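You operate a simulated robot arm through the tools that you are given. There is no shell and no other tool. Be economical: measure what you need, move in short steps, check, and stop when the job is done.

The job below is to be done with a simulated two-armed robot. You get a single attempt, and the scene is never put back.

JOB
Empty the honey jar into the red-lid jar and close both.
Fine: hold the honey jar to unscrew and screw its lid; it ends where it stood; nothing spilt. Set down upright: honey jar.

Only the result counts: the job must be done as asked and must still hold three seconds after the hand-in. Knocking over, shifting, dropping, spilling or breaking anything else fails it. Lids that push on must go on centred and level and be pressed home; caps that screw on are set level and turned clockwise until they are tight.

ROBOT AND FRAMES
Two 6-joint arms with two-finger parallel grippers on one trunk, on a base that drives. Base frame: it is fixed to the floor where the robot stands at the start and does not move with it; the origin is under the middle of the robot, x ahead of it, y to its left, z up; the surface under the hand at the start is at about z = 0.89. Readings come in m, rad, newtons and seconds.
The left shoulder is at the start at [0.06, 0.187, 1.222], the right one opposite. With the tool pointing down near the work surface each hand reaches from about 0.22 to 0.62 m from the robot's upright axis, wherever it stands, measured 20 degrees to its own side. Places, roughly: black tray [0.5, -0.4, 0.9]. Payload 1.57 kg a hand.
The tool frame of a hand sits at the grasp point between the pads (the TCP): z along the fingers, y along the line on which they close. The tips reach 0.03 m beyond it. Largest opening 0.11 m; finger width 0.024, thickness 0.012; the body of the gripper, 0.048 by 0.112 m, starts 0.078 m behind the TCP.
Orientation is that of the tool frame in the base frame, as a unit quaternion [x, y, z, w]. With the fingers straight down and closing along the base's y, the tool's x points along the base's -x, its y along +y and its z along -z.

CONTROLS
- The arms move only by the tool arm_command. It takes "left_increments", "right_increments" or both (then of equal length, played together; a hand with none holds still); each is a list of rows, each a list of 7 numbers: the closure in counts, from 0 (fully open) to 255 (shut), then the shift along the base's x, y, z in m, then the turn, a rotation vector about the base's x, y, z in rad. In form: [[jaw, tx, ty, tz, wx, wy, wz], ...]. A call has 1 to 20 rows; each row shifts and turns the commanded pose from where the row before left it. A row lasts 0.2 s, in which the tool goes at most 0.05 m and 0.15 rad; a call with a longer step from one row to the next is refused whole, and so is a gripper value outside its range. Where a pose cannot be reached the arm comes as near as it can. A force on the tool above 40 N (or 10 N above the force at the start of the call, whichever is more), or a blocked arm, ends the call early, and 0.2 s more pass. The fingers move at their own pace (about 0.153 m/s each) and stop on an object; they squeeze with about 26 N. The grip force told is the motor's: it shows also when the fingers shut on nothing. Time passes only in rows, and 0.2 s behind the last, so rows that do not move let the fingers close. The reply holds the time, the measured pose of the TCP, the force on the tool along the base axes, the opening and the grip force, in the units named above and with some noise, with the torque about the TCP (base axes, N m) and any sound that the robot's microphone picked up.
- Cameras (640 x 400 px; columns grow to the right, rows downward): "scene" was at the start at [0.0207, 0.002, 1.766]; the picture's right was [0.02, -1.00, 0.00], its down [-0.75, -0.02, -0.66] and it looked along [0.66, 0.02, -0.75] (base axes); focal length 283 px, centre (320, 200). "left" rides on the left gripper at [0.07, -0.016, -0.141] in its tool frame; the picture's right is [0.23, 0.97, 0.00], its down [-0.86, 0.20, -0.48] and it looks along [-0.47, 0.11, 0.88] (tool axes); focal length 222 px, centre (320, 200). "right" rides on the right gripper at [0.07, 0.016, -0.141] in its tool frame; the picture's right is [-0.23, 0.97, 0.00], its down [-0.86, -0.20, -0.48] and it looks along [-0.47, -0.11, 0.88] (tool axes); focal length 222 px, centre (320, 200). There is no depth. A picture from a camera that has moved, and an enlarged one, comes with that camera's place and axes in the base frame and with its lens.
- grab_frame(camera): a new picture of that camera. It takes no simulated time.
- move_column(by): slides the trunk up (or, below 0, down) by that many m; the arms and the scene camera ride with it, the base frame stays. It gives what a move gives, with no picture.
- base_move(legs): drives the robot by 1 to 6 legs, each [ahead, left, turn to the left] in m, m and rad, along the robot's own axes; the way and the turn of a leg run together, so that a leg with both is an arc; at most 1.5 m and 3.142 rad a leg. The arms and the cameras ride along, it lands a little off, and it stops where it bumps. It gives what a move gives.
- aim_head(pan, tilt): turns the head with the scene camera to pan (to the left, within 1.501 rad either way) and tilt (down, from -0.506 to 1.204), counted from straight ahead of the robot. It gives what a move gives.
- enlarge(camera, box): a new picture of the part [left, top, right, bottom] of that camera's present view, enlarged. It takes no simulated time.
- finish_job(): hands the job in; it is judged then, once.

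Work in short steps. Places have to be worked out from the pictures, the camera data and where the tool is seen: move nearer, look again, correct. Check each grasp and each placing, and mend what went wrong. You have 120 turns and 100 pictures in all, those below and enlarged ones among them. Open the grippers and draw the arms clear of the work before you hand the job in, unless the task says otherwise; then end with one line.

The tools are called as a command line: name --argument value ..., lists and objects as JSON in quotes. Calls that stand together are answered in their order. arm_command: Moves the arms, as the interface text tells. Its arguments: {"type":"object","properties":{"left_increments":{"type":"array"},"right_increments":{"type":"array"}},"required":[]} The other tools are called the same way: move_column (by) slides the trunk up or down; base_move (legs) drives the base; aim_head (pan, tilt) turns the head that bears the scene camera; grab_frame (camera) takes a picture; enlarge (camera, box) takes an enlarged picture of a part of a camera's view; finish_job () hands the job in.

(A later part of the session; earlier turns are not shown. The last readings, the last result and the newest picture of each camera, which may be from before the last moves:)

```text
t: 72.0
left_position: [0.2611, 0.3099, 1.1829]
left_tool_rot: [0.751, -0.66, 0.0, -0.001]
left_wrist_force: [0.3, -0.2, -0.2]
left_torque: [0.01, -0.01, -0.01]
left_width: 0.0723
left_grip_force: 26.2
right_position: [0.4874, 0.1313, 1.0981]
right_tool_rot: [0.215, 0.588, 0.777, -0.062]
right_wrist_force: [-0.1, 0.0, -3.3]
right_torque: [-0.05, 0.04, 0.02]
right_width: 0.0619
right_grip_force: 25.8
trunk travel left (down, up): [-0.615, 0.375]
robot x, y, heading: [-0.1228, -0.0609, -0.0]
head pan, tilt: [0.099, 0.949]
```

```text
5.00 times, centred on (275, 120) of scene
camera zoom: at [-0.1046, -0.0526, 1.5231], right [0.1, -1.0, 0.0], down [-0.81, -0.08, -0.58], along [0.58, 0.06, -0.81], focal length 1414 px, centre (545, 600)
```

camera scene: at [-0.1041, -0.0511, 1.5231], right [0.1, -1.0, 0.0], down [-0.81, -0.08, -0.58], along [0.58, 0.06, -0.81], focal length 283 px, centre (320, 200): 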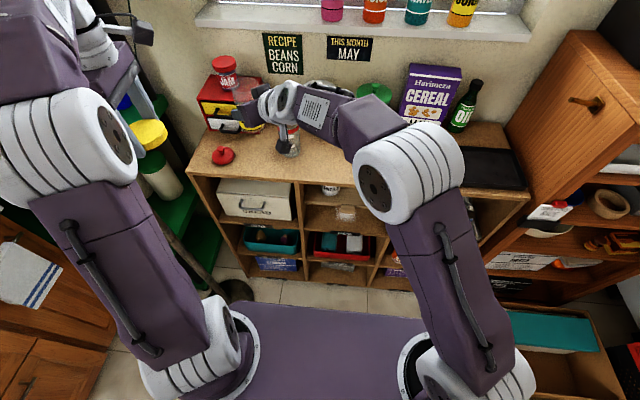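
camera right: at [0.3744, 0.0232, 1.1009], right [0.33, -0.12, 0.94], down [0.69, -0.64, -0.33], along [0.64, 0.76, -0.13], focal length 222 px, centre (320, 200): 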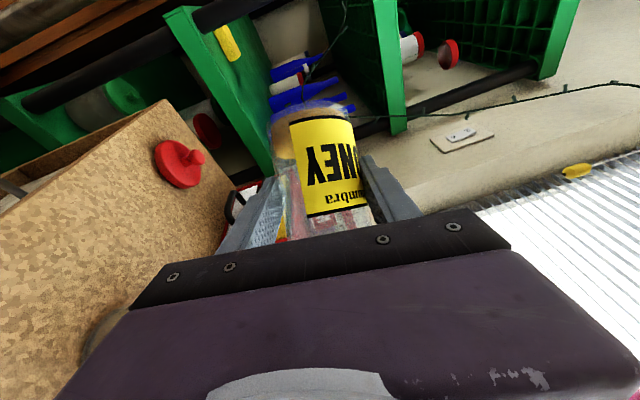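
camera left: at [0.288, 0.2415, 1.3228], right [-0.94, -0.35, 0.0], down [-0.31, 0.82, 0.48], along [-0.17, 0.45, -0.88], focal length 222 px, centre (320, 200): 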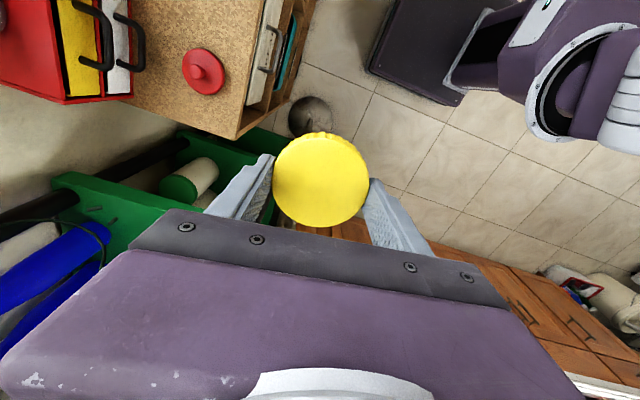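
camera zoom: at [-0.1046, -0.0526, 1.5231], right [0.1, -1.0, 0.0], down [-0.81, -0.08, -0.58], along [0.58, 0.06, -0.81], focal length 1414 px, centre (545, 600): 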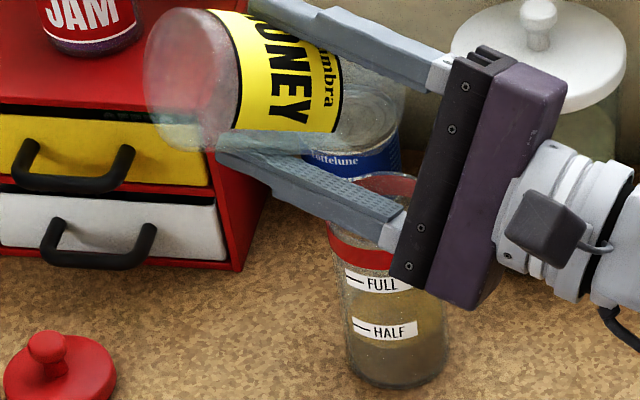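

The jar looks empty and no stream remains. A bit further to 135° with a pause to get the last drops.

arm_command --right_increments '[[255, 0.0031, -0.0031, 0.0025, 0.0617, 0.0617, 0], [255, 0.0031, -0.0031, 0.0025, 0.0617, 0.0617, 0], [255, 0.0031, -0.0031, 0.0025, 0.0617, 0.0617, 0], [255, 0.0031, -0.0031, 0.0025, 0.0617, 0.0617, 0], [255, 0, 0, 0, 0, 0, 0], [255, 0, 0, 0, 0, 0, 0], [255, 0, 0, 0, 0, 0, 0], [255, 0, 0, 0, 0, 0, 0], [255, 0, 0, 0, 0, 0, 0], [255, 0, 0, 0, 0, 0, 0]]'

enlarge --camera "scene" --box '[220, 80, 330, 160]'

```text
t: 74.2
left_position: [0.2619, 0.3097, 1.1821]
left_tool_rot: [0.752, -0.66, 0.0, -0.001]
left_wrist_force: [-0.1, -0.3, -0.9]
left_torque: [0.04, 0.01, -0.01]
left_width: 0.0724
left_grip_force: 25.9
right_position: [0.4985, 0.1202, 1.1075]
right_tool_rot: [0.301, 0.475, 0.812, -0.159]
right_wrist_force: [0.0, 0.0, -2.9]
right_torque: [-0.05, 0.01, 0.02]
right_width: 0.0619
right_grip_force: 25.5
trunk travel left (down, up): [-0.615, 0.375]
robot x, y, heading: [-0.1243, -0.0607, 0.001]
head pan, tilt: [0.099, 0.949]
```

```text
5.00 times, centred on (275, 120) of scene
camera zoom: at [-0.1046, -0.0526, 1.5231], right [0.1, -1.0, 0.0], down [-0.81, -0.08, -0.58], along [0.58, 0.06, -0.81], focal length 1414 px, centre (545, 600)
```

zoom: 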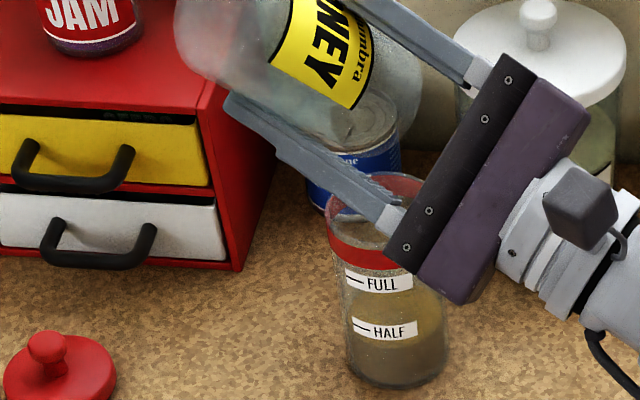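

Empty. I reverse: rise slightly and rotate the jar upright while backing off.

arm_command --right_increments '[[255, 0, 0, 0.008, -0.1041, -0.1041, 0], [255, 0, 0, 0.008, -0.1041, -0.1041, 0], [255, 0, 0, 0.008, -0.1041, -0.1041, 0], [255, -0.004, 0.004, 0.008, -0.1041, -0.1041, 0], [255, -0.004, 0.004, 0.004, -0.1041, -0.1041, 0], [255, -0.004, 0.004, 0, -0.1041, -0.1041, 0], [255, -0.004, 0.004, 0, -0.1041, -0.1041, 0], [255, -0.004, 0.004, 0, -0.1041, -0.1041, 0], [255, -0.004, 0.004, 0, -0.1041, -0.1041, 0], [255, -0.004, 0.004, 0, -0.1041, -0.1041, 0], [255, -0.004, 0.004, 0, -0.1041, -0.1041, 0], [255, -0.004, 0.004, 0, -0.1041, -0.1041, 0], [255, -0.004, 0.004, 0, -0.1041, -0.1041, 0], [255, -0.004, 0.004, 0, -0.1041, -0.1041, 0], [255, -0.0035, 0.0025, -0.01, -0.1041, -0.1041, 0], [255, -0.0035, 0.0025, -0.01, -0.1041, -0.1041, 0]]'

grab_frame --camera "scene"

```text
t: 77.6
left_position: [0.2625, 0.3115, 1.1818]
left_tool_rot: [0.751, -0.66, 0.001, 0.0]
left_wrist_force: [0.7, 0.3, -0.7]
left_torque: [-0.02, -0.01, 0.04]
left_width: 0.0722
left_grip_force: 25.4
right_position: [0.4479, 0.17, 1.1245]
right_tool_rot: [-0.312, 0.815, 0.196, 0.446]
right_wrist_force: [-0.2, -0.4, -3.7]
right_torque: [-0.05, 0.02, -0.01]
right_width: 0.0622
right_grip_force: 26.5
trunk travel left (down, up): [-0.615, 0.375]
robot x, y, heading: [-0.1184, -0.0633, 0.002]
head pan, tilt: [0.099, 0.949]
```

```text
35 pictures are left
camera scene: at [-0.1051, -0.052, 1.5231], right [0.1, -1.0, 0.0], down [-0.81, -0.08, -0.58], along [0.58, 0.06, -0.81], focal length 283 px, centre (320, 200)
```

scene: 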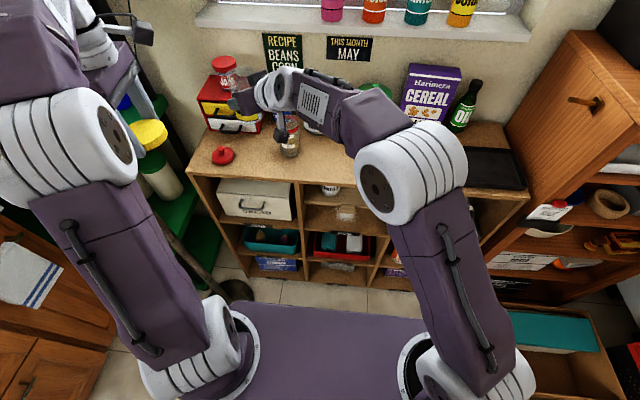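

Upright again; red jar shows the honey in it. I bring the honey jar back in front of the robot at the earlier arm pose.

arm_command --right_increments '[[255, -0.005, -0.02, 0, 0, 0, 0], [255, -0.01, -0.03, 0, 0, 0, 0], [255, -0.012, -0.03, 0, 0, 0, 0], [255, -0.012, -0.03, -0.005, 0, 0, 0.03], [255, -0.012, -0.03, -0.005, 0, 0, 0.03], [255, -0.012, -0.03, -0.01, 0, 0, 0.03], [255, -0.012, -0.03, -0.01, 0, 0, 0.03], [255, -0.012, -0.03, -0.01, 0, 0, 0.027], [255, -0.007, -0.03, -0.01, 0, 0, 0], [255, -0.005, -0.011, 0, 0, 0, 0]]'

base_move --legs '[[0, -0.06, 0], [0.12, 0, 0]]'

grab_frame --camera "scene"

```text
t: 79.8
left_position: [0.2601, 0.3098, 1.1835]
left_tool_rot: [0.751, -0.66, 0.002, -0.002]
left_wrist_force: [-0.7, 0.4, -0.2]
left_torque: [-0.03, 0.03, 0.0]
left_width: 0.0723
left_grip_force: 25.9
right_position: [0.3468, -0.1008, 1.074]
right_tool_rot: [-0.371, 0.791, 0.23, 0.43]
right_wrist_force: [0.3, 0.8, -3.4]
right_torque: [-0.04, 0.04, -0.02]
right_width: 0.0617
right_grip_force: 25.9
trunk travel left (down, up): [-0.615, 0.375]
robot x, y, heading: [-0.1181, -0.0578, 0.004]
head pan, tilt: [0.099, 0.949]
```

```text
t: 81.6
left_position: [0.382, 0.2506, 1.1827]
left_tool_rot: [0.751, -0.66, 0.0, -0.001]
left_wrist_force: [0.4, -0.6, -0.4]
left_torque: [-0.02, -0.03, 0.0]
left_width: 0.0723
left_grip_force: 26.3
right_position: [0.4683, -0.1611, 1.0743]
right_tool_rot: [-0.37, 0.791, 0.23, 0.43]
right_wrist_force: [0.7, -0.4, -4.2]
right_torque: [-0.03, 0.07, 0.0]
right_width: 0.0617
right_grip_force: 26.0
trunk travel left (down, up): [-0.615, 0.375]
robot x, y, heading: [-0.0, -0.1199, -0.002]
head pan, tilt: [0.099, 0.949]
```

```text
34 pictures are left
camera scene: at [0.0143, -0.1132, 1.5231], right [0.1, -1.0, 0.0], down [-0.81, -0.08, -0.58], along [0.58, 0.06, -0.81], focal length 283 px, centre (320, 200)
```

scene: 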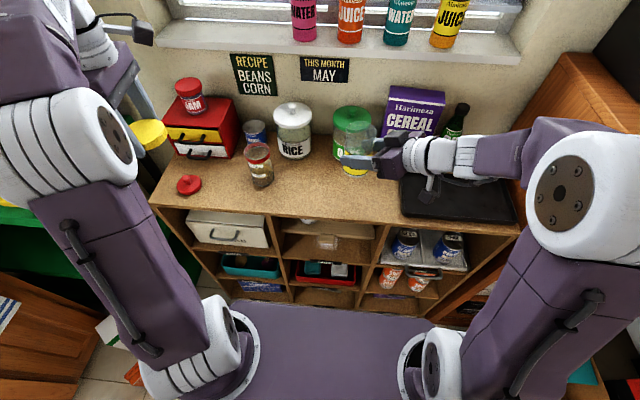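

Pose matches the original within a millimetre. I level the ~1° roll and lower the jar toward its spot.

arm_command --right_increments '[[255, 0, 0, -0.015, -0.0096, -0.0128, 0], [255, 0, 0, -0.02, 0, 0, 0], [255, 0, 0, -0.025, 0, 0, 0], [255, 0, 0, -0.025, 0, 0, 0], [255, 0, 0, -0.02, 0, 0, 0], [255, 0, 0, -0.01, 0, 0, 0], [255, 0, 0, -0.004, 0, 0, 0]]'

enlarge --camera "scene" --box '[235, 100, 425, 220]'

```text
t: 83.2
left_position: [0.3815, 0.2496, 1.182]
left_tool_rot: [0.751, -0.66, 0.0, -0.001]
left_wrist_force: [-0.6, 0.1, 0.0]
left_torque: [0.02, 0.01, 0.0]
left_width: 0.0723
left_grip_force: 26.5
right_position: [0.4682, -0.1618, 0.9554]
right_tool_rot: [-0.373, 0.789, 0.224, 0.434]
right_wrist_force: [-0.6, 0.0, -3.8]
right_torque: [-0.05, 0.07, 0.01]
right_width: 0.0615
right_grip_force: 26.1
trunk travel left (down, up): [-0.615, 0.375]
robot x, y, heading: [0.0003, -0.12, -0.003]
head pan, tilt: [0.099, 0.949]
```

```text
3.33 times, centred on (330, 160) of scene
camera zoom: at [0.0152, -0.1133, 1.5231], right [0.1, -1.0, 0.0], down [-0.81, -0.08, -0.58], along [0.58, 0.06, -0.81], focal length 942 px, centre (287, 333)
```

zoom: 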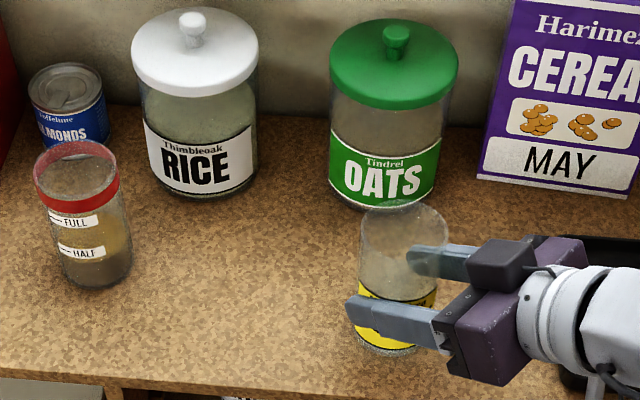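

Clean surface, honey jar empty. Now set it down gently.

arm_command --right_increments '[[255, 0, 0, -0.002, 0, 0, 0], [255, 0, 0, -0.002, 0, 0, 0], [255, 0, 0, -0.001, 0, 0, 0], [255, 0, 0, -0.001, 0, 0, 0], [255, 0, 0, 0, 0, 0, 0]]'

```text
t: 84.4
left_position: [0.3809, 0.2495, 1.1828]
left_tool_rot: [0.751, -0.66, 0.002, -0.002]
left_wrist_force: [0.2, 0.5, -0.1]
left_torque: [-0.02, 0.01, 0.06]
left_width: 0.0726
left_grip_force: 25.7
right_position: [0.4686, -0.1614, 0.9504]
right_tool_rot: [-0.375, 0.788, 0.224, 0.435]
right_wrist_force: [1.2, 0.6, 8.6]
right_torque: [0.06, -0.47, 0.05]
right_width: 0.0616
right_grip_force: 26.0
trunk travel left (down, up): [-0.615, 0.375]
robot x, y, heading: [-0.0032, -0.1212, -0.001]
head pan, tilt: [0.099, 0.949]
```

The jar stands on the table (8.6 N). I bring the left hand with the lid back above it.

arm_command --left_increments '[[255, 0.008, -0.034, 0, 0, 0, 0], [255, 0.008, -0.034, 0, 0, 0, 0], [255, 0.008, -0.034, 0, 0, 0, 0], [255, 0.008, -0.034, 0, 0, 0, 0], [255, 0.008, -0.034, 0, 0, 0, 0], [255, 0.008, -0.034, -0.01, 0, 0, 0], [255, 0.008, -0.034, -0.01, 0, 0, 0], [255, 0.008, -0.034, -0.01, 0, 0, 0], [255, 0.008, -0.034, -0.01, 0, 0, 0], [255, 0.008, -0.034, -0.01, 0, 0, 0], [255, 0.008, -0.034, -0.014, 0, 0, 0], [255, 0.0077, -0.0295, -0.015, 0, 0, 0]]'

enlarge --camera "scene" --box '[290, 80, 450, 220]'

grab_frame --camera "left"

```text
t: 87.0
left_position: [0.4745, -0.1559, 1.1044]
left_tool_rot: [0.751, -0.661, 0.001, -0.001]
left_wrist_force: [-0.1, 0.4, 0.8]
left_torque: [0.02, -0.02, -0.02]
left_width: 0.0721
left_grip_force: 25.3
right_position: [0.4675, -0.1615, 0.9513]
right_tool_rot: [-0.374, 0.789, 0.223, 0.433]
right_wrist_force: [1.2, 4.2, 9.7]
right_torque: [0.11, -0.5, 0.14]
right_width: 0.0609
right_grip_force: 25.8
trunk travel left (down, up): [-0.615, 0.375]
robot x, y, heading: [0.0011, -0.1185, -0.004]
head pan, tilt: [0.099, 0.949]
```

```text
2.86 times, centred on (370, 150) of scene
camera zoom: at [0.0136, -0.1133, 1.5232], right [0.1, -1.0, 0.0], down [-0.81, -0.08, -0.58], along [0.58, 0.06, -0.81], focal length 808 px, centre (177, 343)
```

zoom: 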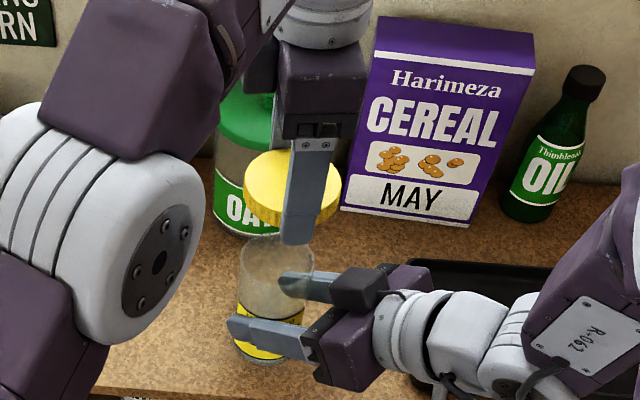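

```text
31 pictures are left
camera left: at [0.501, -0.2233, 1.2443], right [-0.94, -0.35, 0.0], down [-0.31, 0.82, 0.48], along [-0.16, 0.45, -0.88], focal length 222 px, centre (320, 200)
```

left: 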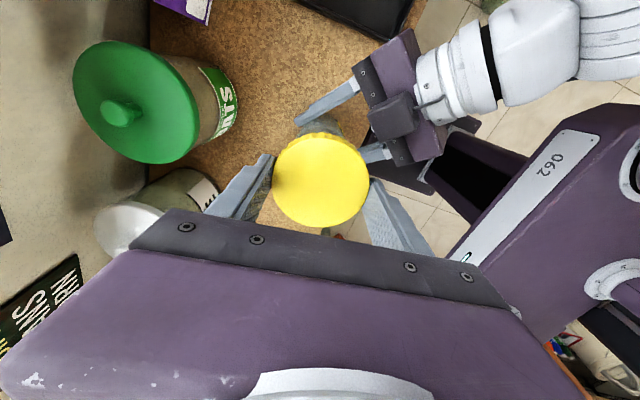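

Lid is above the jar mouth; relative to the right hand I correct ~1.3 mm and lower the lid to just above the engagement height.

arm_command --left_increments '[[255, 0.0012, 0.0015, -0.02, 0, 0, 0], [255, 0, 0, -0.025, 0, 0, 0], [255, 0, 0, -0.02, 0, 0, 0], [255, 0, 0, -0.013, 0, 0, 0], [255, 0, 0, -0.003, 0, 0, 0], [255, 0, 0, -0.002, 0, 0, 0]]'

enlarge --camera "scene" --box '[310, 130, 420, 220]'

```text
t: 88.4
left_position: [0.476, -0.1533, 1.0212]
left_tool_rot: [0.751, -0.66, 0.0, -0.001]
left_wrist_force: [-1.9, 0.1, 0.3]
left_torque: [0.03, 0.05, 0.04]
left_width: 0.0726
left_grip_force: 25.8
right_position: [0.4679, -0.1624, 0.9512]
right_tool_rot: [-0.374, 0.789, 0.223, 0.433]
right_wrist_force: [0.9, 1.2, 7.8]
right_torque: [0.01, -0.34, 0.04]
right_width: 0.0611
right_grip_force: 26.1
trunk travel left (down, up): [-0.615, 0.375]
robot x, y, heading: [-0.0003, -0.1188, -0.003]
head pan, tilt: [0.099, 0.949]
```

```text
4.44 times, centred on (365, 175) of scene
camera zoom: at [0.0134, -0.1129, 1.5231], right [0.1, -1.0, 0.0], down [-0.81, -0.08, -0.58], along [0.58, 0.06, -0.81], focal length 1257 px, centre (120, 311)
```

zoom: 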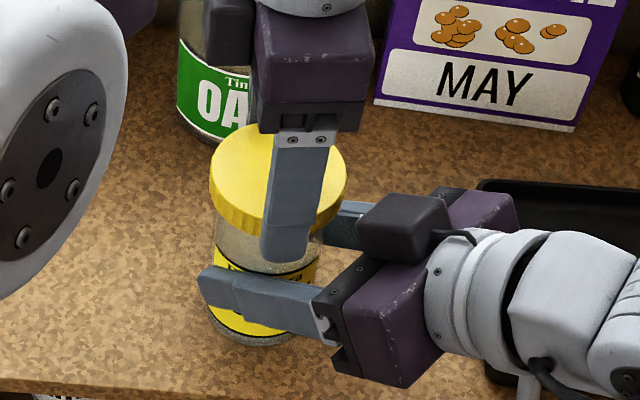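

Looks aligned. I lower 3 mm more to feel contact.

arm_command --left_increments '[[255, 0, 0, -0.0015, 0, 0, 0], [255, 0, 0, -0.0015, 0, 0, 0], [255, 0, 0, 0, 0, 0, 0]]'

```text
t: 89.2
left_position: [0.4759, -0.1523, 1.0182]
left_tool_rot: [0.75, -0.661, 0.0, -0.001]
left_wrist_force: [-20.4, 1.7, 20.2]
left_torque: [0.1, 1.2, -0.06]
left_width: 0.0723
left_grip_force: 26.4
right_position: [0.4686, -0.163, 0.9506]
right_tool_rot: [-0.372, 0.791, 0.221, 0.433]
right_wrist_force: [21.1, 1.9, -8.4]
right_torque: [-0.21, -0.23, 0.05]
right_width: 0.0609
right_grip_force: 26.0
trunk travel left (down, up): [-0.615, 0.375]
robot x, y, heading: [0.0015, -0.1255, 0.001]
head pan, tilt: [0.099, 0.949]
```

The lid is rubbing on +x (-20 N sideways). I lift 3 mm, shift 2 mm toward -x and 1.5 mm toward -y and lower again.

arm_command --left_increments '[[255, 0, 0, 0.004, 0, 0, 0], [255, -0.002, -0.0015, 0, 0, 0, 0], [255, 0, 0, -0.002, 0, 0, 0], [255, 0, 0, -0.001, 0, 0, 0], [255, 0, 0, 0, 0, 0, 0]]'

```text
t: 90.4
left_position: [0.4758, -0.1532, 1.0197]
left_tool_rot: [0.751, -0.66, 0.002, -0.003]
left_wrist_force: [-1.2, 15.2, 4.8]
left_torque: [0.46, 0.12, -0.03]
left_width: 0.0723
left_grip_force: 26.4
right_position: [0.4691, -0.1615, 0.95]
right_tool_rot: [-0.372, 0.79, 0.222, 0.434]
right_wrist_force: [4.8, -15.2, 6.1]
right_torque: [0.37, -0.68, -0.09]
right_width: 0.061
right_grip_force: 25.9
trunk travel left (down, up): [-0.615, 0.375]
robot x, y, heading: [0.0008, -0.1239, -0.004]
head pan, tilt: [0.099, 0.949]
```

x is relieved; now a +y force of 15 N, so I move 1.3 mm +y and lower 1.5 mm.

arm_command --left_increments '[[255, 0, 0.0013, 0, 0, 0, 0], [255, 0, 0, -0.001, 0, 0, 0], [255, 0, 0, -0.001, 0, 0, 0], [255, 0, 0, 0, 0, 0, 0]]'

```text
t: 91.4
left_position: [0.4759, -0.1523, 1.0189]
left_tool_rot: [0.751, -0.66, 0.003, -0.001]
left_wrist_force: [2.1, 7.6, 29.1]
left_torque: [-0.03, -0.1, -0.03]
left_width: 0.0722
left_grip_force: 26.4
right_position: [0.4679, -0.1634, 0.9495]
right_tool_rot: [-0.374, 0.789, 0.223, 0.433]
right_wrist_force: [9.4, -10.3, -3.8]
right_torque: [-0.17, -1.17, 0.01]
right_width: 0.061
right_grip_force: 26.2
trunk travel left (down, up): [-0.615, 0.375]
robot x, y, heading: [-0.0003, -0.1226, 0.003]
head pan, tilt: [0.099, 0.949]
```

Lid is seated axially (29 N up, little side force). Start turning clockwise gently.

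arm_command --left_increments '[[255, 0, 0, 0, 0, 0, -0.1], [255, 0, 0, 0, 0, 0, -0.1], [255, 0, 0, 0, 0, 0, -0.1], [255, 0, 0, 0, 0, 0, -0.1]]'

enlarge --camera "scene" --box '[310, 130, 420, 220]'

```text
t: 92.4
left_position: [0.4748, -0.1532, 1.0179]
left_tool_rot: [-0.604, 0.797, -0.001, 0.001]
left_wrist_force: [-3.4, 2.9, 31.2]
left_torque: [-0.04, 0.2, -0.01]
left_width: 0.0723
left_grip_force: 26.0
right_position: [0.4664, -0.1616, 0.9498]
right_tool_rot: [-0.375, 0.788, 0.225, 0.433]
right_wrist_force: [9.5, -4.1, -9.4]
right_torque: [-0.62, -0.78, 0.03]
right_width: 0.0606
right_grip_force: 25.7
trunk travel left (down, up): [-0.615, 0.375]
robot x, y, heading: [0.002, -0.1195, 0.002]
head pan, tilt: [0.099, 0.949]
```

```text
4.44 times, centred on (365, 175) of scene
camera zoom: at [0.0129, -0.1135, 1.5231], right [0.1, -1.0, 0.0], down [-0.81, -0.08, -0.58], along [0.58, 0.06, -0.81], focal length 1257 px, centre (120, 311)
```

zoom: 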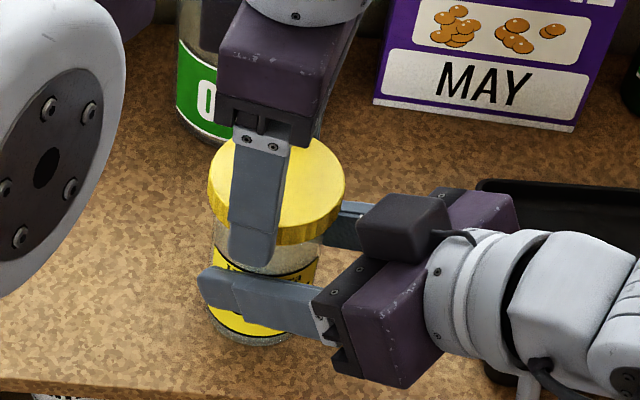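

Lid level and turning. Continue clockwise 1.35 rad.

arm_command --left_increments '[[255, 0, 0, 0, 0, 0, -0.15], [255, 0, 0, 0, 0, 0, -0.15], [255, 0, 0, 0, 0, 0, -0.15], [255, 0, 0, 0, 0, 0, -0.15], [255, 0, 0, 0, 0, 0, -0.15], [255, 0, 0, 0, 0, 0, -0.15], [255, 0, 0, 0, 0, 0, -0.15], [255, 0, 0, 0, 0, 0, -0.15], [255, 0, 0, 0, 0, 0, -0.15]]'

```text
t: 94.4
left_position: [0.4755, -0.1532, 1.0167]
left_tool_rot: [0.027, 1.0, -0.001, -0.001]
left_wrist_force: [0.3, -3.4, 2.0]
left_torque: [-0.1, 0.22, -0.03]
left_width: 0.072
left_grip_force: 25.7
right_position: [0.467, -0.1612, 0.9497]
right_tool_rot: [-0.373, 0.789, 0.223, 0.433]
right_wrist_force: [-1.7, 2.7, -0.7]
right_torque: [-0.34, -0.18, -0.03]
right_width: 0.0609
right_grip_force: 26.5
trunk travel left (down, up): [-0.615, 0.375]
robot x, y, heading: [-0.0002, -0.1228, -0.001]
head pan, tilt: [0.099, 0.949]
```

The axial force dropped: the thread has caught. Open, rotate back counter-clockwise and regrip.

arm_command --left_increments '[[55, 0, 0, 0, 0, 0, 0], [55, 0, 0, 0, 0, 0, 0.15], [55, 0, 0, -0.001, 0, 0, 0.15], [55, 0, 0, 0, 0, 0, 0.15], [55, 0, 0, 0, 0, 0, 0.15], [55, 0, 0, 0, 0, 0, 0.15], [55, 0, 0, 0, 0, 0, 0.15], [55, 0, 0, 0, 0, 0, 0.15], [55, 0, 0, 0, 0, 0, 0.15], [55, 0, 0, 0, 0, 0, 0.15], [55, 0, 0, 0, 0, 0, 0.15], [55, 0, 0, 0, 0, 0, 0.15], [55, 0, 0, 0, 0, 0, 0.15], [72, 0, 0, 0, 0, 0, 0], [80, 0, 0, 0, 0, 0, 0], [86, 0, 0, 0, 0, 0, 0], [255, 0, 0, 0, 0, 0, 0], [255, 0, 0, 0, 0, 0, 0]]'

arm_command --left_increments '[[255, 0, 0, 0, 0, 0, -0.15], [255, 0, 0, 0, 0, 0, -0.15], [255, 0, 0, 0, 0, 0, -0.15], [255, 0, 0, 0, 0, 0, -0.15], [255, 0, 0, 0, 0, 0, -0.15], [255, 0, 0, 0, 0, 0, -0.15], [255, 0, 0, 0, 0, 0, -0.15], [255, 0, 0, 0, 0, 0, -0.15], [255, 0, 0, 0, 0, 0, -0.15], [255, 0, 0, 0, 0, 0, -0.15], [255, 0, 0, 0, 0, 0, -0.15], [255, 0, 0, 0, 0, 0, -0.15]]'

enlarge --camera "scene" --box '[310, 130, 420, 220]'

```text
t: 98.2
left_position: [0.4758, -0.1535, 1.0156]
left_tool_rot: [0.767, -0.642, 0.001, -0.002]
left_wrist_force: [0.8, 0.5, -0.7]
left_torque: [0.01, -0.01, 0.01]
left_width: 0.0716
left_grip_force: 25.6
right_position: [0.4683, -0.1632, 0.9503]
right_tool_rot: [-0.375, 0.789, 0.223, 0.433]
right_wrist_force: [0.4, -1.0, 8.9]
right_torque: [-0.2, -0.6, 0.06]
right_width: 0.0608
right_grip_force: 26.0
trunk travel left (down, up): [-0.615, 0.375]
robot x, y, heading: [-0.0019, -0.1187, -0.001]
head pan, tilt: [0.099, 0.949]
```

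```text
t: 100.8
left_position: [0.4761, -0.1535, 1.0154]
left_tool_rot: [0.027, 1.0, -0.001, 0.0]
left_wrist_force: [5.2, -7.7, -13.9]
left_torque: [0.02, 0.16, 0.03]
left_width: 0.0717
left_grip_force: 26.1
right_position: [0.4678, -0.162, 0.9495]
right_tool_rot: [-0.374, 0.789, 0.224, 0.434]
right_wrist_force: [-5.1, 7.7, 10.2]
right_torque: [-0.43, -0.56, 0.11]
right_width: 0.0612
right_grip_force: 25.7
trunk travel left (down, up): [-0.615, 0.375]
robot x, y, heading: [-0.0017, -0.1268, 0.004]
head pan, tilt: [0.099, 0.949]
```

```text
4.44 times, centred on (365, 175) of scene
camera zoom: at [0.0151, -0.1135, 1.5231], right [0.1, -1.0, 0.0], down [-0.81, -0.08, -0.58], along [0.58, 0.06, -0.81], focal length 1257 px, centre (120, 311)
```

zoom: 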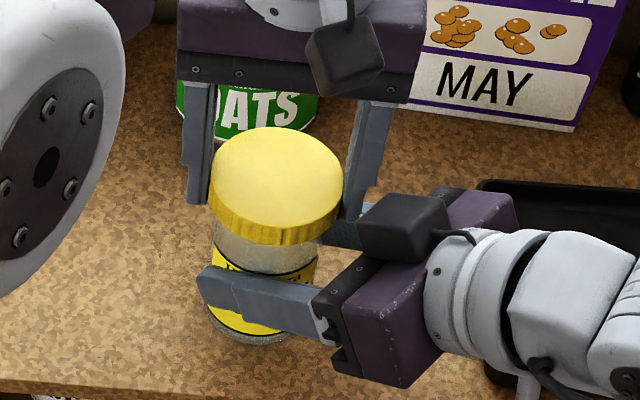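

Thread engaged and drawing the lid down (-14 N). Another cycle.

arm_command --left_increments '[[55, 0, 0, 0, 0, 0, 0], [55, 0, 0, 0, 0, 0, 0.15], [55, 0, 0, -0.001, 0, 0, 0.15], [55, 0, 0, 0, 0, 0, 0.15], [55, 0, 0, 0, 0, 0, 0.15], [55, 0, 0, 0, 0, 0, 0.15], [55, 0, 0, 0, 0, 0, 0.15], [55, 0, 0, 0, 0, 0, 0.15], [55, 0, 0, 0, 0, 0, 0.15], [55, 0, 0, 0, 0, 0, 0.15], [55, 0, 0, 0, 0, 0, 0.15], [55, 0, 0, 0, 0, 0, 0.15], [55, 0, 0, 0, 0, 0, 0.15], [72, 0, 0, 0, 0, 0, 0], [80, 0, 0, 0, 0, 0, 0], [86, 0, 0, 0, 0, 0, 0], [255, 0, 0, 0, 0, 0, 0], [255, 0, 0, 0, 0, 0, 0]]'

arm_command --left_increments '[[255, 0, 0, 0, 0, 0, -0.15], [255, 0, 0, 0, 0, 0, -0.15], [255, 0, 0, 0, 0, 0, -0.15], [255, 0, 0, 0, 0, 0, -0.15], [255, 0, 0, 0, 0, 0, -0.15], [255, 0, 0, 0, 0, 0, -0.15], [255, 0, 0, 0, 0, 0, -0.15], [255, 0, 0, 0, 0, 0, -0.15], [255, 0, 0, 0, 0, 0, -0.15], [255, 0, 0, 0, 0, 0, -0.15], [255, 0, 0, 0, 0, 0, -0.15], [255, 0, 0, 0, 0, 0, -0.15]]'

```text
t: 104.6
left_position: [0.4755, -0.1533, 1.0145]
left_tool_rot: [0.768, -0.641, 0.001, 0.0]
left_wrist_force: [1.3, -1.1, 0.1]
left_torque: [-0.01, 0.04, 0.0]
left_width: 0.0706
left_grip_force: 26.5
right_position: [0.4673, -0.1623, 0.9485]
right_tool_rot: [-0.373, 0.789, 0.224, 0.434]
right_wrist_force: [-0.9, 0.1, -3.2]
right_torque: [-0.09, -0.07, 0.0]
right_width: 0.0608
right_grip_force: 26.5
trunk travel left (down, up): [-0.615, 0.375]
robot x, y, heading: [0.0021, -0.1229, 0.0]
head pan, tilt: [0.099, 0.949]
```

```text
t: 107.2
left_position: [0.4774, -0.1519, 1.0141]
left_tool_rot: [0.026, 1.0, -0.002, 0.001]
left_wrist_force: [6.1, -9.1, -3.3]
left_torque: [-0.17, -0.11, 0.14]
left_width: 0.0701
left_grip_force: 26.2
right_position: [0.4683, -0.1616, 0.9496]
right_tool_rot: [-0.374, 0.79, 0.223, 0.433]
right_wrist_force: [-6.1, 9.2, -1.2]
right_torque: [-0.46, -0.27, -0.02]
right_width: 0.0623
right_grip_force: 25.8
trunk travel left (down, up): [-0.615, 0.375]
robot x, y, heading: [0.0, -0.1223, -0.0]
head pan, tilt: [0.099, 0.949]
```

Torque starts to appear (0.14 N m). One more cycle to tighten fully.

arm_command --left_increments '[[55, 0, 0, 0, 0, 0, 0], [55, 0, 0, 0, 0, 0, 0.15], [55, 0, 0, 0, 0, 0, 0.15], [55, 0, 0, 0, 0, 0, 0.15], [55, 0, 0, 0, 0, 0, 0.15], [55, 0, 0, 0, 0, 0, 0.15], [55, 0, 0, 0, 0, 0, 0.15], [55, 0, 0, 0, 0, 0, 0.15], [55, 0, 0, 0, 0, 0, 0.15], [55, 0, 0, 0, 0, 0, 0.15], [55, 0, 0, 0, 0, 0, 0.15], [55, 0, 0, 0, 0, 0, 0.15], [55, 0, 0, 0, 0, 0, 0.15], [72, 0, 0, 0, 0, 0, 0], [80, 0, 0, 0, 0, 0, 0], [86, 0, 0, 0, 0, 0, 0], [255, 0, 0, 0, 0, 0, 0], [255, 0, 0, 0, 0, 0, 0]]'

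arm_command --left_increments '[[255, 0, 0, 0, 0, 0, -0.15], [255, 0, 0, 0, 0, 0, -0.15], [255, 0, 0, 0, 0, 0, -0.15], [255, 0, 0, 0, 0, 0, -0.15]]'

arm_command --left_increments '[[255, 0, 0, 0, 0, 0, -0.15], [255, 0, 0, 0, 0, 0, -0.15], [255, 0, 0, 0, 0, 0, -0.15], [255, 0, 0, 0, 0, 0, -0.15]]'

arm_command --left_increments '[[255, 0, 0, 0, 0, 0, -0.15], [255, 0, 0, 0, 0, 0, -0.15], [255, 0, 0, 0, 0, 0, -0.15], [255, 0, 0, 0, 0, 0, -0.15]]'

enlarge --camera "scene" --box '[310, 130, 420, 220]'

```text
t: 111.0
left_position: [0.4755, -0.1523, 1.0153]
left_tool_rot: [0.767, -0.642, 0.001, 0.0]
left_wrist_force: [-9.1, -2.3, 0.9]
left_torque: [0.01, 0.24, -0.02]
left_width: 0.0707
left_grip_force: 26.4
right_position: [0.4678, -0.161, 0.9505]
right_tool_rot: [-0.373, 0.79, 0.223, 0.433]
right_wrist_force: [9.6, 1.5, -5.4]
right_torque: [-0.11, 0.41, -0.01]
right_width: 0.061
right_grip_force: 25.6
trunk travel left (down, up): [-0.615, 0.375]
robot x, y, heading: [0.0007, -0.1193, -0.0]
head pan, tilt: [0.099, 0.949]
```

```text
t: 112.0
left_position: [0.4767, -0.153, 1.0152]
left_tool_rot: [-0.542, 0.84, -0.001, 0.001]
left_wrist_force: [0.8, -1.3, -2.8]
left_torque: [0.28, 0.25, 0.17]
left_width: 0.0707
left_grip_force: 25.7
right_position: [0.4681, -0.163, 0.95]
right_tool_rot: [-0.374, 0.789, 0.224, 0.433]
right_wrist_force: [0.2, 0.0, 0.8]
right_torque: [-0.36, -0.32, -0.18]
right_width: 0.0622
right_grip_force: 26.2
trunk travel left (down, up): [-0.615, 0.375]
robot x, y, heading: [-0.0019, -0.1175, -0.001]
head pan, tilt: [0.099, 0.949]
```

```text
t: 113.0
left_position: [0.4752, -0.1526, 1.0146]
left_tool_rot: [-0.27, 0.963, -0.001, 0.001]
left_wrist_force: [1.1, -1.8, 0.0]
left_torque: [0.26, 0.25, 0.4]
left_width: 0.0709
left_grip_force: 26.1
right_position: [0.4685, -0.1617, 0.9489]
right_tool_rot: [-0.374, 0.789, 0.224, 0.433]
right_wrist_force: [-1.7, 0.9, -0.4]
right_torque: [-0.56, -0.31, -0.37]
right_width: 0.0632
right_grip_force: 25.9
trunk travel left (down, up): [-0.615, 0.375]
robot x, y, heading: [-0.0022, -0.1187, -0.001]
head pan, tilt: [0.099, 0.949]
```

```text
t: 114.0
left_position: [0.476, -0.1541, 1.0148]
left_tool_rot: [0.026, 1.0, -0.001, -0.001]
left_wrist_force: [-0.2, -0.5, 0.4]
left_torque: [0.51, 0.34, 0.4]
left_width: 0.0711
left_grip_force: 25.8
right_position: [0.4682, -0.1615, 0.9508]
right_tool_rot: [-0.373, 0.789, 0.224, 0.434]
right_wrist_force: [0.8, -1.6, -0.8]
right_torque: [-0.55, -0.27, -0.41]
right_width: 0.0646
right_grip_force: 26.1
trunk travel left (down, up): [-0.615, 0.375]
robot x, y, heading: [0.0026, -0.1209, -0.003]
head pan, tilt: [0.099, 0.949]
```

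```text
4.44 times, centred on (365, 175) of scene
camera zoom: at [0.0149, -0.1136, 1.5231], right [0.1, -1.0, 0.0], down [-0.81, -0.08, -0.58], along [0.58, 0.06, -0.81], focal length 1257 px, centre (120, 311)
```

zoom: 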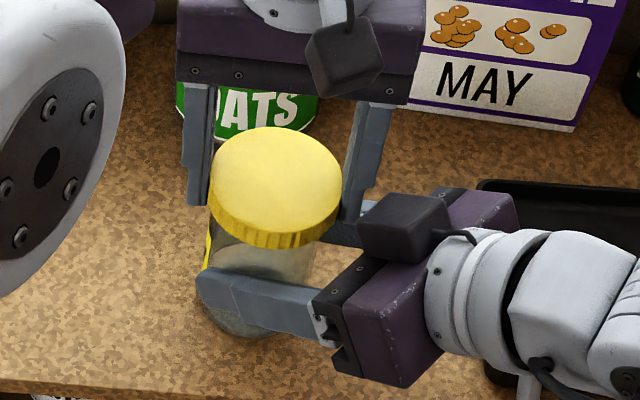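

The lid is tight: torque rose to 0.4 N m and the jar itself turned in the right grip. I open the right hand and back it away while the left still steadies the lid.

arm_command --right_increments '[[100, 0, 0, 0, 0, 0, 0], [60, 0, 0, 0, 0, 0, 0], [15, 0, 0, 0, 0, 0, 0], [15, 0, 0, 0, 0, 0, 0]]'

enlarge --camera "scene" --box '[310, 130, 420, 220]'

```text
t: 115.0
left_position: [0.4756, -0.1528, 1.015]
left_tool_rot: [0.025, 1.0, -0.001, 0.001]
left_wrist_force: [0.4, -0.1, -1.5]
left_torque: [-0.01, 0.05, 0.01]
left_width: 0.071
left_grip_force: 26.3
right_position: [0.4693, -0.1616, 0.9504]
right_tool_rot: [-0.374, 0.789, 0.224, 0.433]
right_wrist_force: [0.2, 0.7, 0.4]
right_torque: [0.03, 0.01, 0.01]
right_width: 0.1033
right_grip_force: 0.1
trunk travel left (down, up): [-0.615, 0.375]
robot x, y, heading: [-0.003, -0.1212, -0.001]
head pan, tilt: [0.099, 0.949]
```

```text
4.44 times, centred on (365, 175) of scene
camera zoom: at [0.0148, -0.1134, 1.5231], right [0.1, -1.0, 0.0], down [-0.81, -0.08, -0.58], along [0.58, 0.06, -0.81], focal length 1257 px, centre (120, 311)
```

zoom: 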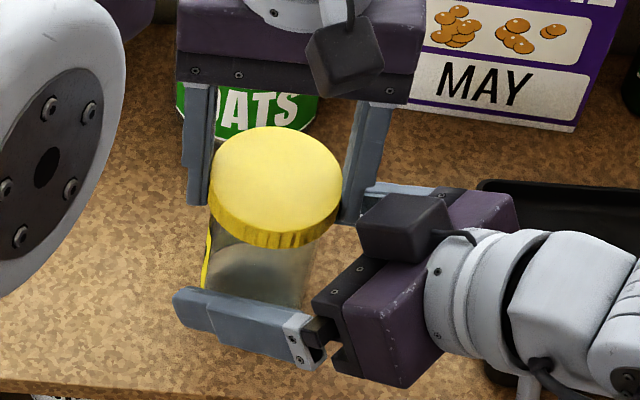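

The jar hangs/stands freely in the left grip. I turn the whole jar back counter-clockwise ~1.35 rad so the label faces front as before.

arm_command --left_increments '[[255, 0, 0, 0, 0, 0, 0.15], [255, 0, 0, 0, 0, 0, 0.15], [255, 0, 0, 0, 0, 0, 0.15], [255, 0, 0, 0, 0, 0, 0.15], [255, 0, 0, 0, 0, 0, 0.15], [255, 0, 0, 0, 0, 0, 0.15], [255, 0, 0, 0, 0, 0, 0.15], [255, 0, 0, 0, 0, 0, 0.15], [255, 0, 0, 0, 0, 0, 0.15]]'

enlarge --camera "scene" --box '[310, 130, 420, 220]'

```text
t: 117.0
left_position: [0.4749, -0.1528, 1.0143]
left_tool_rot: [-0.606, 0.795, 0.0, 0.0]
left_wrist_force: [-0.4, 0.6, -0.6]
left_torque: [-0.11, 0.03, -0.03]
left_width: 0.0712
left_grip_force: 25.5
right_position: [0.4674, -0.1615, 0.9499]
right_tool_rot: [-0.374, 0.789, 0.223, 0.433]
right_wrist_force: [-0.5, -0.3, 0.4]
right_torque: [0.0, 0.03, 0.02]
right_width: 0.1037
right_grip_force: 0.0
trunk travel left (down, up): [-0.615, 0.375]
robot x, y, heading: [-0.0016, -0.1206, 0.003]
head pan, tilt: [0.099, 0.949]
```

```text
4.44 times, centred on (365, 175) of scene
camera zoom: at [0.0145, -0.1135, 1.5231], right [0.1, -1.0, 0.0], down [-0.81, -0.08, -0.58], along [0.58, 0.06, -0.81], focal length 1257 px, centre (120, 311)
```

zoom: 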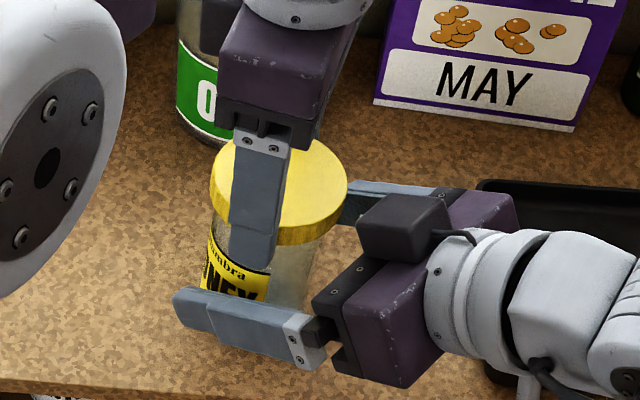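

It turns together with the lid, confirming tightness. A bit more turn and a 5 mm nudge toward the exact original spot, then release the lid and rise.

arm_command --left_increments '[[255, 0.0025, 0.0015, 0, 0, 0, 0.15], [255, 0.0025, 0.0015, 0, 0, 0, 0.15], [255, 0, 0, -0.001, 0, 0, 0.15], [255, 0, 0, 0, 0, 0, 0], [85, 0, 0, 0, 0, 0, 0], [60, 0, 0, 0, 0, 0, 0], [40, 0, 0, 0, 0, 0, 0], [40, 0, 0, 0.015, 0, 0, 0], [40, 0, 0, 0.03, 0, 0, 0], [40, 0, 0, 0.03, 0, 0, 0]]'

enlarge --camera "scene" --box '[290, 100, 450, 220]'

```text
t: 119.2
left_position: [0.4814, -0.1504, 1.0881]
left_tool_rot: [0.767, -0.642, 0.001, -0.002]
left_wrist_force: [0.1, -0.3, 1.4]
left_torque: [-0.01, 0.01, -0.01]
left_width: 0.0928
left_grip_force: 0.1
right_position: [0.4671, -0.1626, 0.9498]
right_tool_rot: [-0.373, 0.789, 0.224, 0.434]
right_wrist_force: [0.9, -0.9, 0.3]
right_torque: [0.01, -0.01, 0.04]
right_width: 0.1034
right_grip_force: 0.1
trunk travel left (down, up): [-0.615, 0.375]
robot x, y, heading: [0.0011, -0.1173, 0.004]
head pan, tilt: [0.099, 0.949]
```

```text
3.33 times, centred on (370, 160) of scene
camera zoom: at [0.0148, -0.1135, 1.5231], right [0.1, -1.0, 0.0], down [-0.81, -0.08, -0.58], along [0.58, 0.06, -0.81], focal length 942 px, centre (153, 333)
```

zoom: 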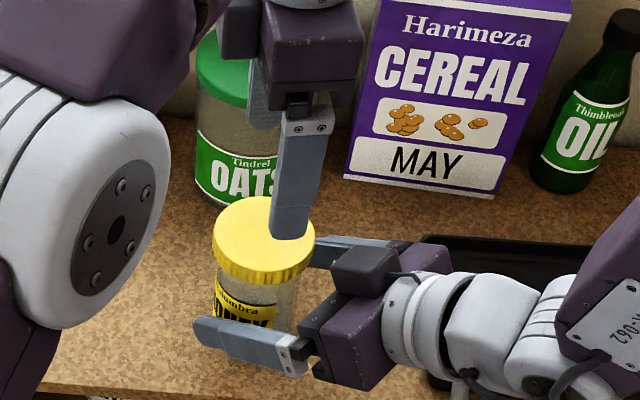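

Honey jar closed and standing. Move the left hand away to the left first, unwinding its wrist.

arm_command --left_increments '[[40, -0.004, 0.02, 0.015, 0, 0, 0], [40, -0.004, 0.03, 0.01, 0, 0, -0.1], [0, -0.004, 0.035, 0.01, 0, 0, -0.15], [0, -0.004, 0.035, 0.01, 0, 0, -0.15], [0, -0.004, 0.035, 0.01, 0, 0, -0.15], [0, -0.004, 0.035, 0.01, 0, 0, -0.15], [0, -0.004, 0.035, 0.01, 0, 0, -0.15], [0, 0, 0.035, 0, 0, 0, -0.15], [0, 0, 0.035, 0, 0, 0, -0.15], [0, 0, 0.035, 0, 0, 0, -0.15], [0, 0, 0.035, 0, 0, 0, -0.15], [0, 0, 0.035, 0, 0, 0, -0.15], [0, 0, 0.035, 0, 0, 0, -0.1]]'

arm_command --right_increments '[[0, 0, 0, 0, 0, 0, 0], [0, 0, 0, 0.02, 0, 0, 0], [0, 0, 0, 0.025, 0, 0, 0], [0, 0, 0, 0.025, 0, 0, 0], [0, 0, 0, 0.025, 0, 0, 0], [0, 0, 0, 0.02, 0, 0, 0], [0, 0, -0.02, 0.02, 0, 0, 0], [0, 0, -0.03, 0.02, 0, 0, 0], [0, 0, -0.03, 0, 0, 0, 0]]'

grab_frame --camera "scene"

grab_frame --camera "left"

```text
t: 122.0
left_position: [0.4415, 0.2786, 1.1586]
left_tool_rot: [-0.024, 1.0, -0.002, 0.0]
left_wrist_force: [0.4, 0.5, -1.1]
left_torque: [0.0, -0.03, -0.02]
left_width: 0.1101
left_grip_force: 0.0
left hand out of reach, approached as far as the arm can: row 13
right_position: [0.4663, -0.1611, 0.9507]
right_tool_rot: [-0.374, 0.789, 0.223, 0.433]
right_wrist_force: [0.1, 0.5, -0.5]
right_torque: [-0.01, 0.01, 0.01]
right_width: 0.1037
right_grip_force: 0.0
trunk travel left (down, up): [-0.615, 0.375]
robot x, y, heading: [-0.0013, -0.1233, 0.003]
head pan, tilt: [0.099, 0.949]
```

```text
t: 124.0
left_position: [0.4421, 0.2788, 1.1575]
left_tool_rot: [-0.025, 1.0, 0.0, 0.001]
left_wrist_force: [0.4, -1.1, -0.8]
left_torque: [-0.03, -0.01, -0.02]
left_width: 0.1101
left_grip_force: 0.1
right_position: [0.4684, -0.2427, 1.1044]
right_tool_rot: [-0.374, 0.789, 0.224, 0.433]
right_wrist_force: [-0.1, -0.9, 0.0]
right_torque: [0.01, -0.01, 0.0]
right_width: 0.1099
right_grip_force: 0.0
trunk travel left (down, up): [-0.615, 0.375]
robot x, y, heading: [0.002, -0.1167, -0.001]
head pan, tilt: [0.099, 0.949]
```

```text
23 pictures are left
camera scene: at [0.0152, -0.1143, 1.5231], right [0.1, -1.0, 0.0], down [-0.81, -0.08, -0.58], along [0.58, 0.06, -0.81], focal length 283 px, centre (320, 200)
```

scene: 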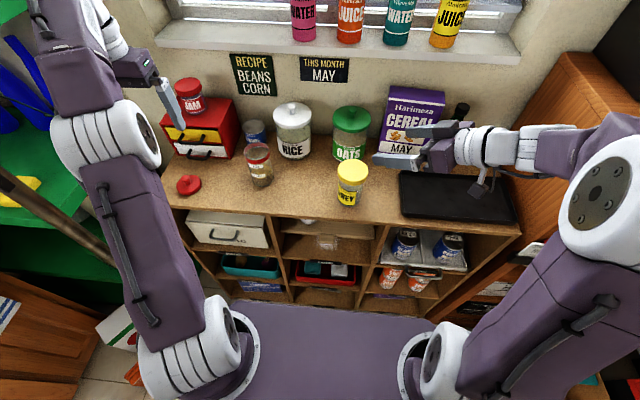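

```text
22 pictures are left
camera left: at [0.3746, 0.2575, 1.2988], right [-0.28, 0.96, 0.0], down [0.84, 0.24, 0.48], along [0.46, 0.13, -0.88], focal length 222 px, centre (320, 200)
```

left: 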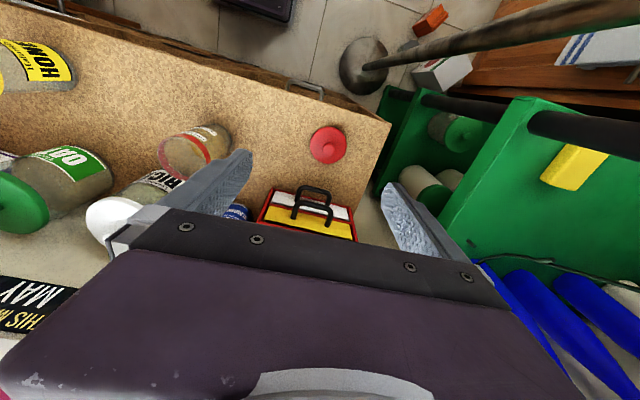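

Honey jar stands closed and upright. Red lid is at about (0.472,0.303). I bring the left hand above it at z≈1.02 to refine.

arm_command --left_increments '[[60, 0.005, 0, -0.03, 0, 0, 0], [100, 0.005, 0.004, -0.03, 0, 0, 0], [120, 0.01, 0.01, -0.03, 0, 0, 0], [120, 0.01, 0.01, -0.03, 0, 0, 0], [120, 0, 0, -0.015, 0, 0, 0]]'

grab_frame --camera "left"

enlarge --camera "scene" --box '[130, 120, 290, 220]'

```text
t: 125.2
left_position: [0.4724, 0.3028, 1.0225]
left_tool_rot: [-0.024, 1.0, -0.001, 0.0]
left_wrist_force: [-1.2, 0.6, 0.1]
left_torque: [0.01, -0.01, 0.0]
left_width: 0.0584
left_grip_force: 0.1
right_position: [0.4676, -0.2412, 1.105]
right_tool_rot: [-0.374, 0.789, 0.224, 0.433]
right_wrist_force: [0.9, -0.2, 0.6]
right_torque: [-0.01, -0.03, -0.01]
right_width: 0.1101
right_grip_force: 0.1
trunk travel left (down, up): [-0.615, 0.375]
robot x, y, heading: [-0.0036, -0.1152, -0.004]
head pan, tilt: [0.099, 0.949]
```

```text
21 pictures are left
camera left: at [0.4041, 0.2827, 1.1635], right [-0.28, 0.96, 0.0], down [0.84, 0.24, 0.48], along [0.46, 0.13, -0.88], focal length 222 px, centre (320, 200)
```

left: 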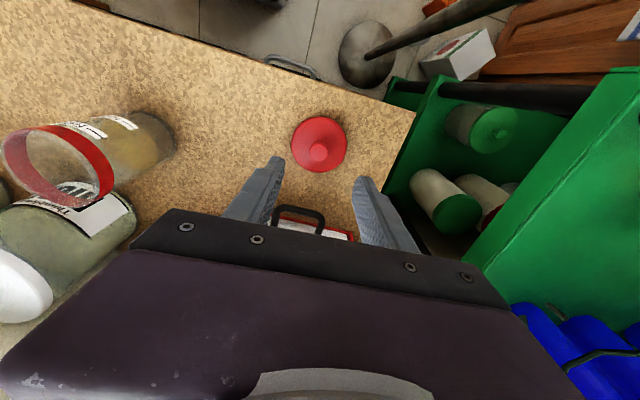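

```text
4.00 times, centred on (210, 170) of scene
camera zoom: at [0.0143, -0.1135, 1.5231], right [0.1, -1.0, 0.0], down [-0.81, -0.08, -0.58], along [0.58, 0.06, -0.81], focal length 1131 px, centre (760, 320)
```

zoom: 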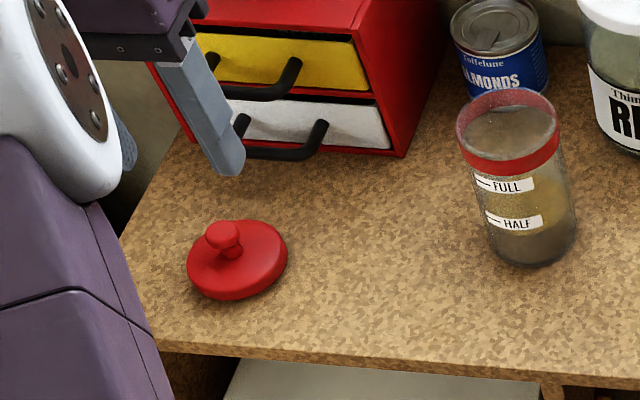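

Centre of the knob ≈(0.470,0.303). I descend so the tips straddle the knob just above the lid disc.

arm_command --left_increments '[[130, -0.0022, 0, -0.025, 0, 0, 0], [130, 0, 0, -0.025, 0, 0, 0], [130, 0, 0, -0.02, 0, 0, 0], [130, 0, 0, -0.01, 0, 0, 0]]'

enlarge --camera "scene" --box '[150, 140, 230, 200]'

enlarge --camera "left" --box '[240, 80, 400, 230]'

```text
t: 126.2
left_position: [0.4709, 0.3032, 0.9417]
left_tool_rot: [-0.025, 1.0, -0.002, 0.0]
left_wrist_force: [0.1, 1.0, 0.4]
left_torque: [0.01, -0.03, 0.01]
left_width: 0.0536
left_grip_force: 0.1
right_position: [0.4678, -0.242, 1.1035]
right_tool_rot: [-0.375, 0.788, 0.225, 0.433]
right_wrist_force: [-0.7, 0.0, 0.2]
right_torque: [0.0, 0.02, 0.02]
right_width: 0.1099
right_grip_force: 0.1
trunk travel left (down, up): [-0.615, 0.375]
robot x, y, heading: [-0.0004, -0.1251, -0.004]
head pan, tilt: [0.099, 0.949]
```

```text
6.67 times, centred on (190, 170) of scene
camera zoom: at [0.0147, -0.1132, 1.5231], right [0.1, -1.0, 0.0], down [-0.81, -0.08, -0.58], along [0.58, 0.06, -0.81], focal length 1885 px, centre (1187, 400)
```

zoom: 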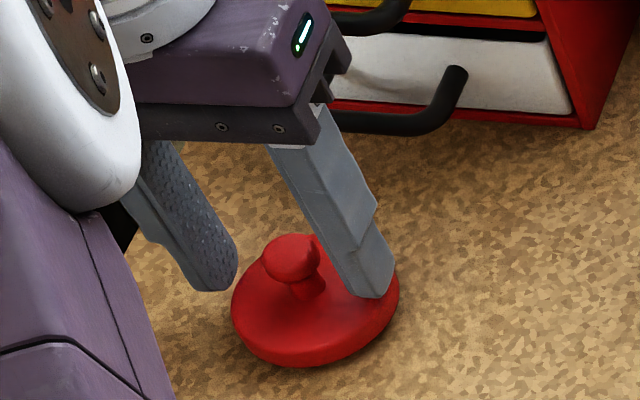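

```text
2.67 times, centred on (320, 155) of left
camera zoom: at [0.4026, 0.283, 1.0826], right [-0.28, 0.96, 0.0], down [0.84, 0.24, 0.48], along [0.46, 0.13, -0.88], focal length 592 px, centre (320, 320)
```

zoom: 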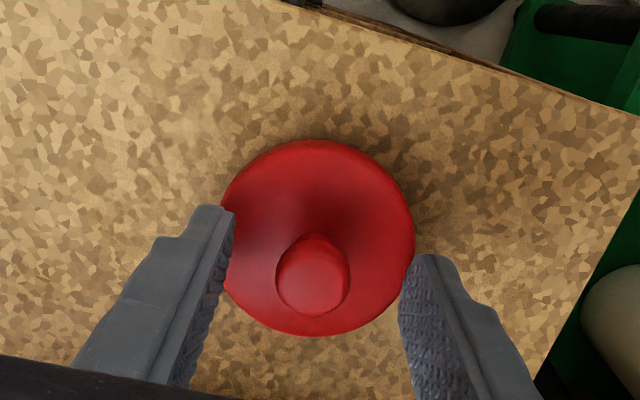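

Knob is between the fingers, within 2 mm. I adjust slightly and close on it.

arm_command --left_increments '[[150, -0.002, -0.001, 0, 0, 0, 0], [180, 0, 0, 0, 0, 0, 0], [200, 0, 0, 0, 0, 0, 0], [255, 0, 0, 0, 0, 0, 0], [255, 0, 0, 0, 0, 0, 0]]'

enlarge --camera "left" --box '[240, 80, 400, 230]'

```text
t: 127.4
left_position: [0.4681, 0.3037, 0.9422]
left_tool_rot: [-0.024, 1.0, -0.001, 0.0]
left_wrist_force: [0.7, 0.3, -0.2]
left_torque: [-0.01, -0.02, -0.03]
left_width: 0.0188
left_grip_force: 25.5
right_position: [0.4673, -0.2421, 1.1042]
right_tool_rot: [-0.374, 0.789, 0.225, 0.433]
right_wrist_force: [-0.4, 0.4, 0.5]
right_torque: [0.0, 0.0, 0.01]
right_width: 0.11
right_grip_force: 0.1
trunk travel left (down, up): [-0.615, 0.375]
robot x, y, heading: [-0.0034, -0.1187, 0.002]
head pan, tilt: [0.099, 0.949]
```

```text
2.67 times, centred on (320, 155) of left
camera zoom: at [0.4006, 0.2818, 1.083], right [-0.28, 0.96, 0.0], down [0.84, 0.24, 0.48], along [0.46, 0.13, -0.88], focal length 592 px, centre (320, 320)
```

zoom: 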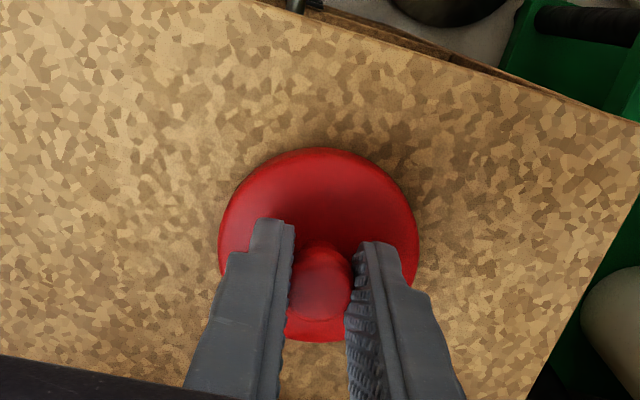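

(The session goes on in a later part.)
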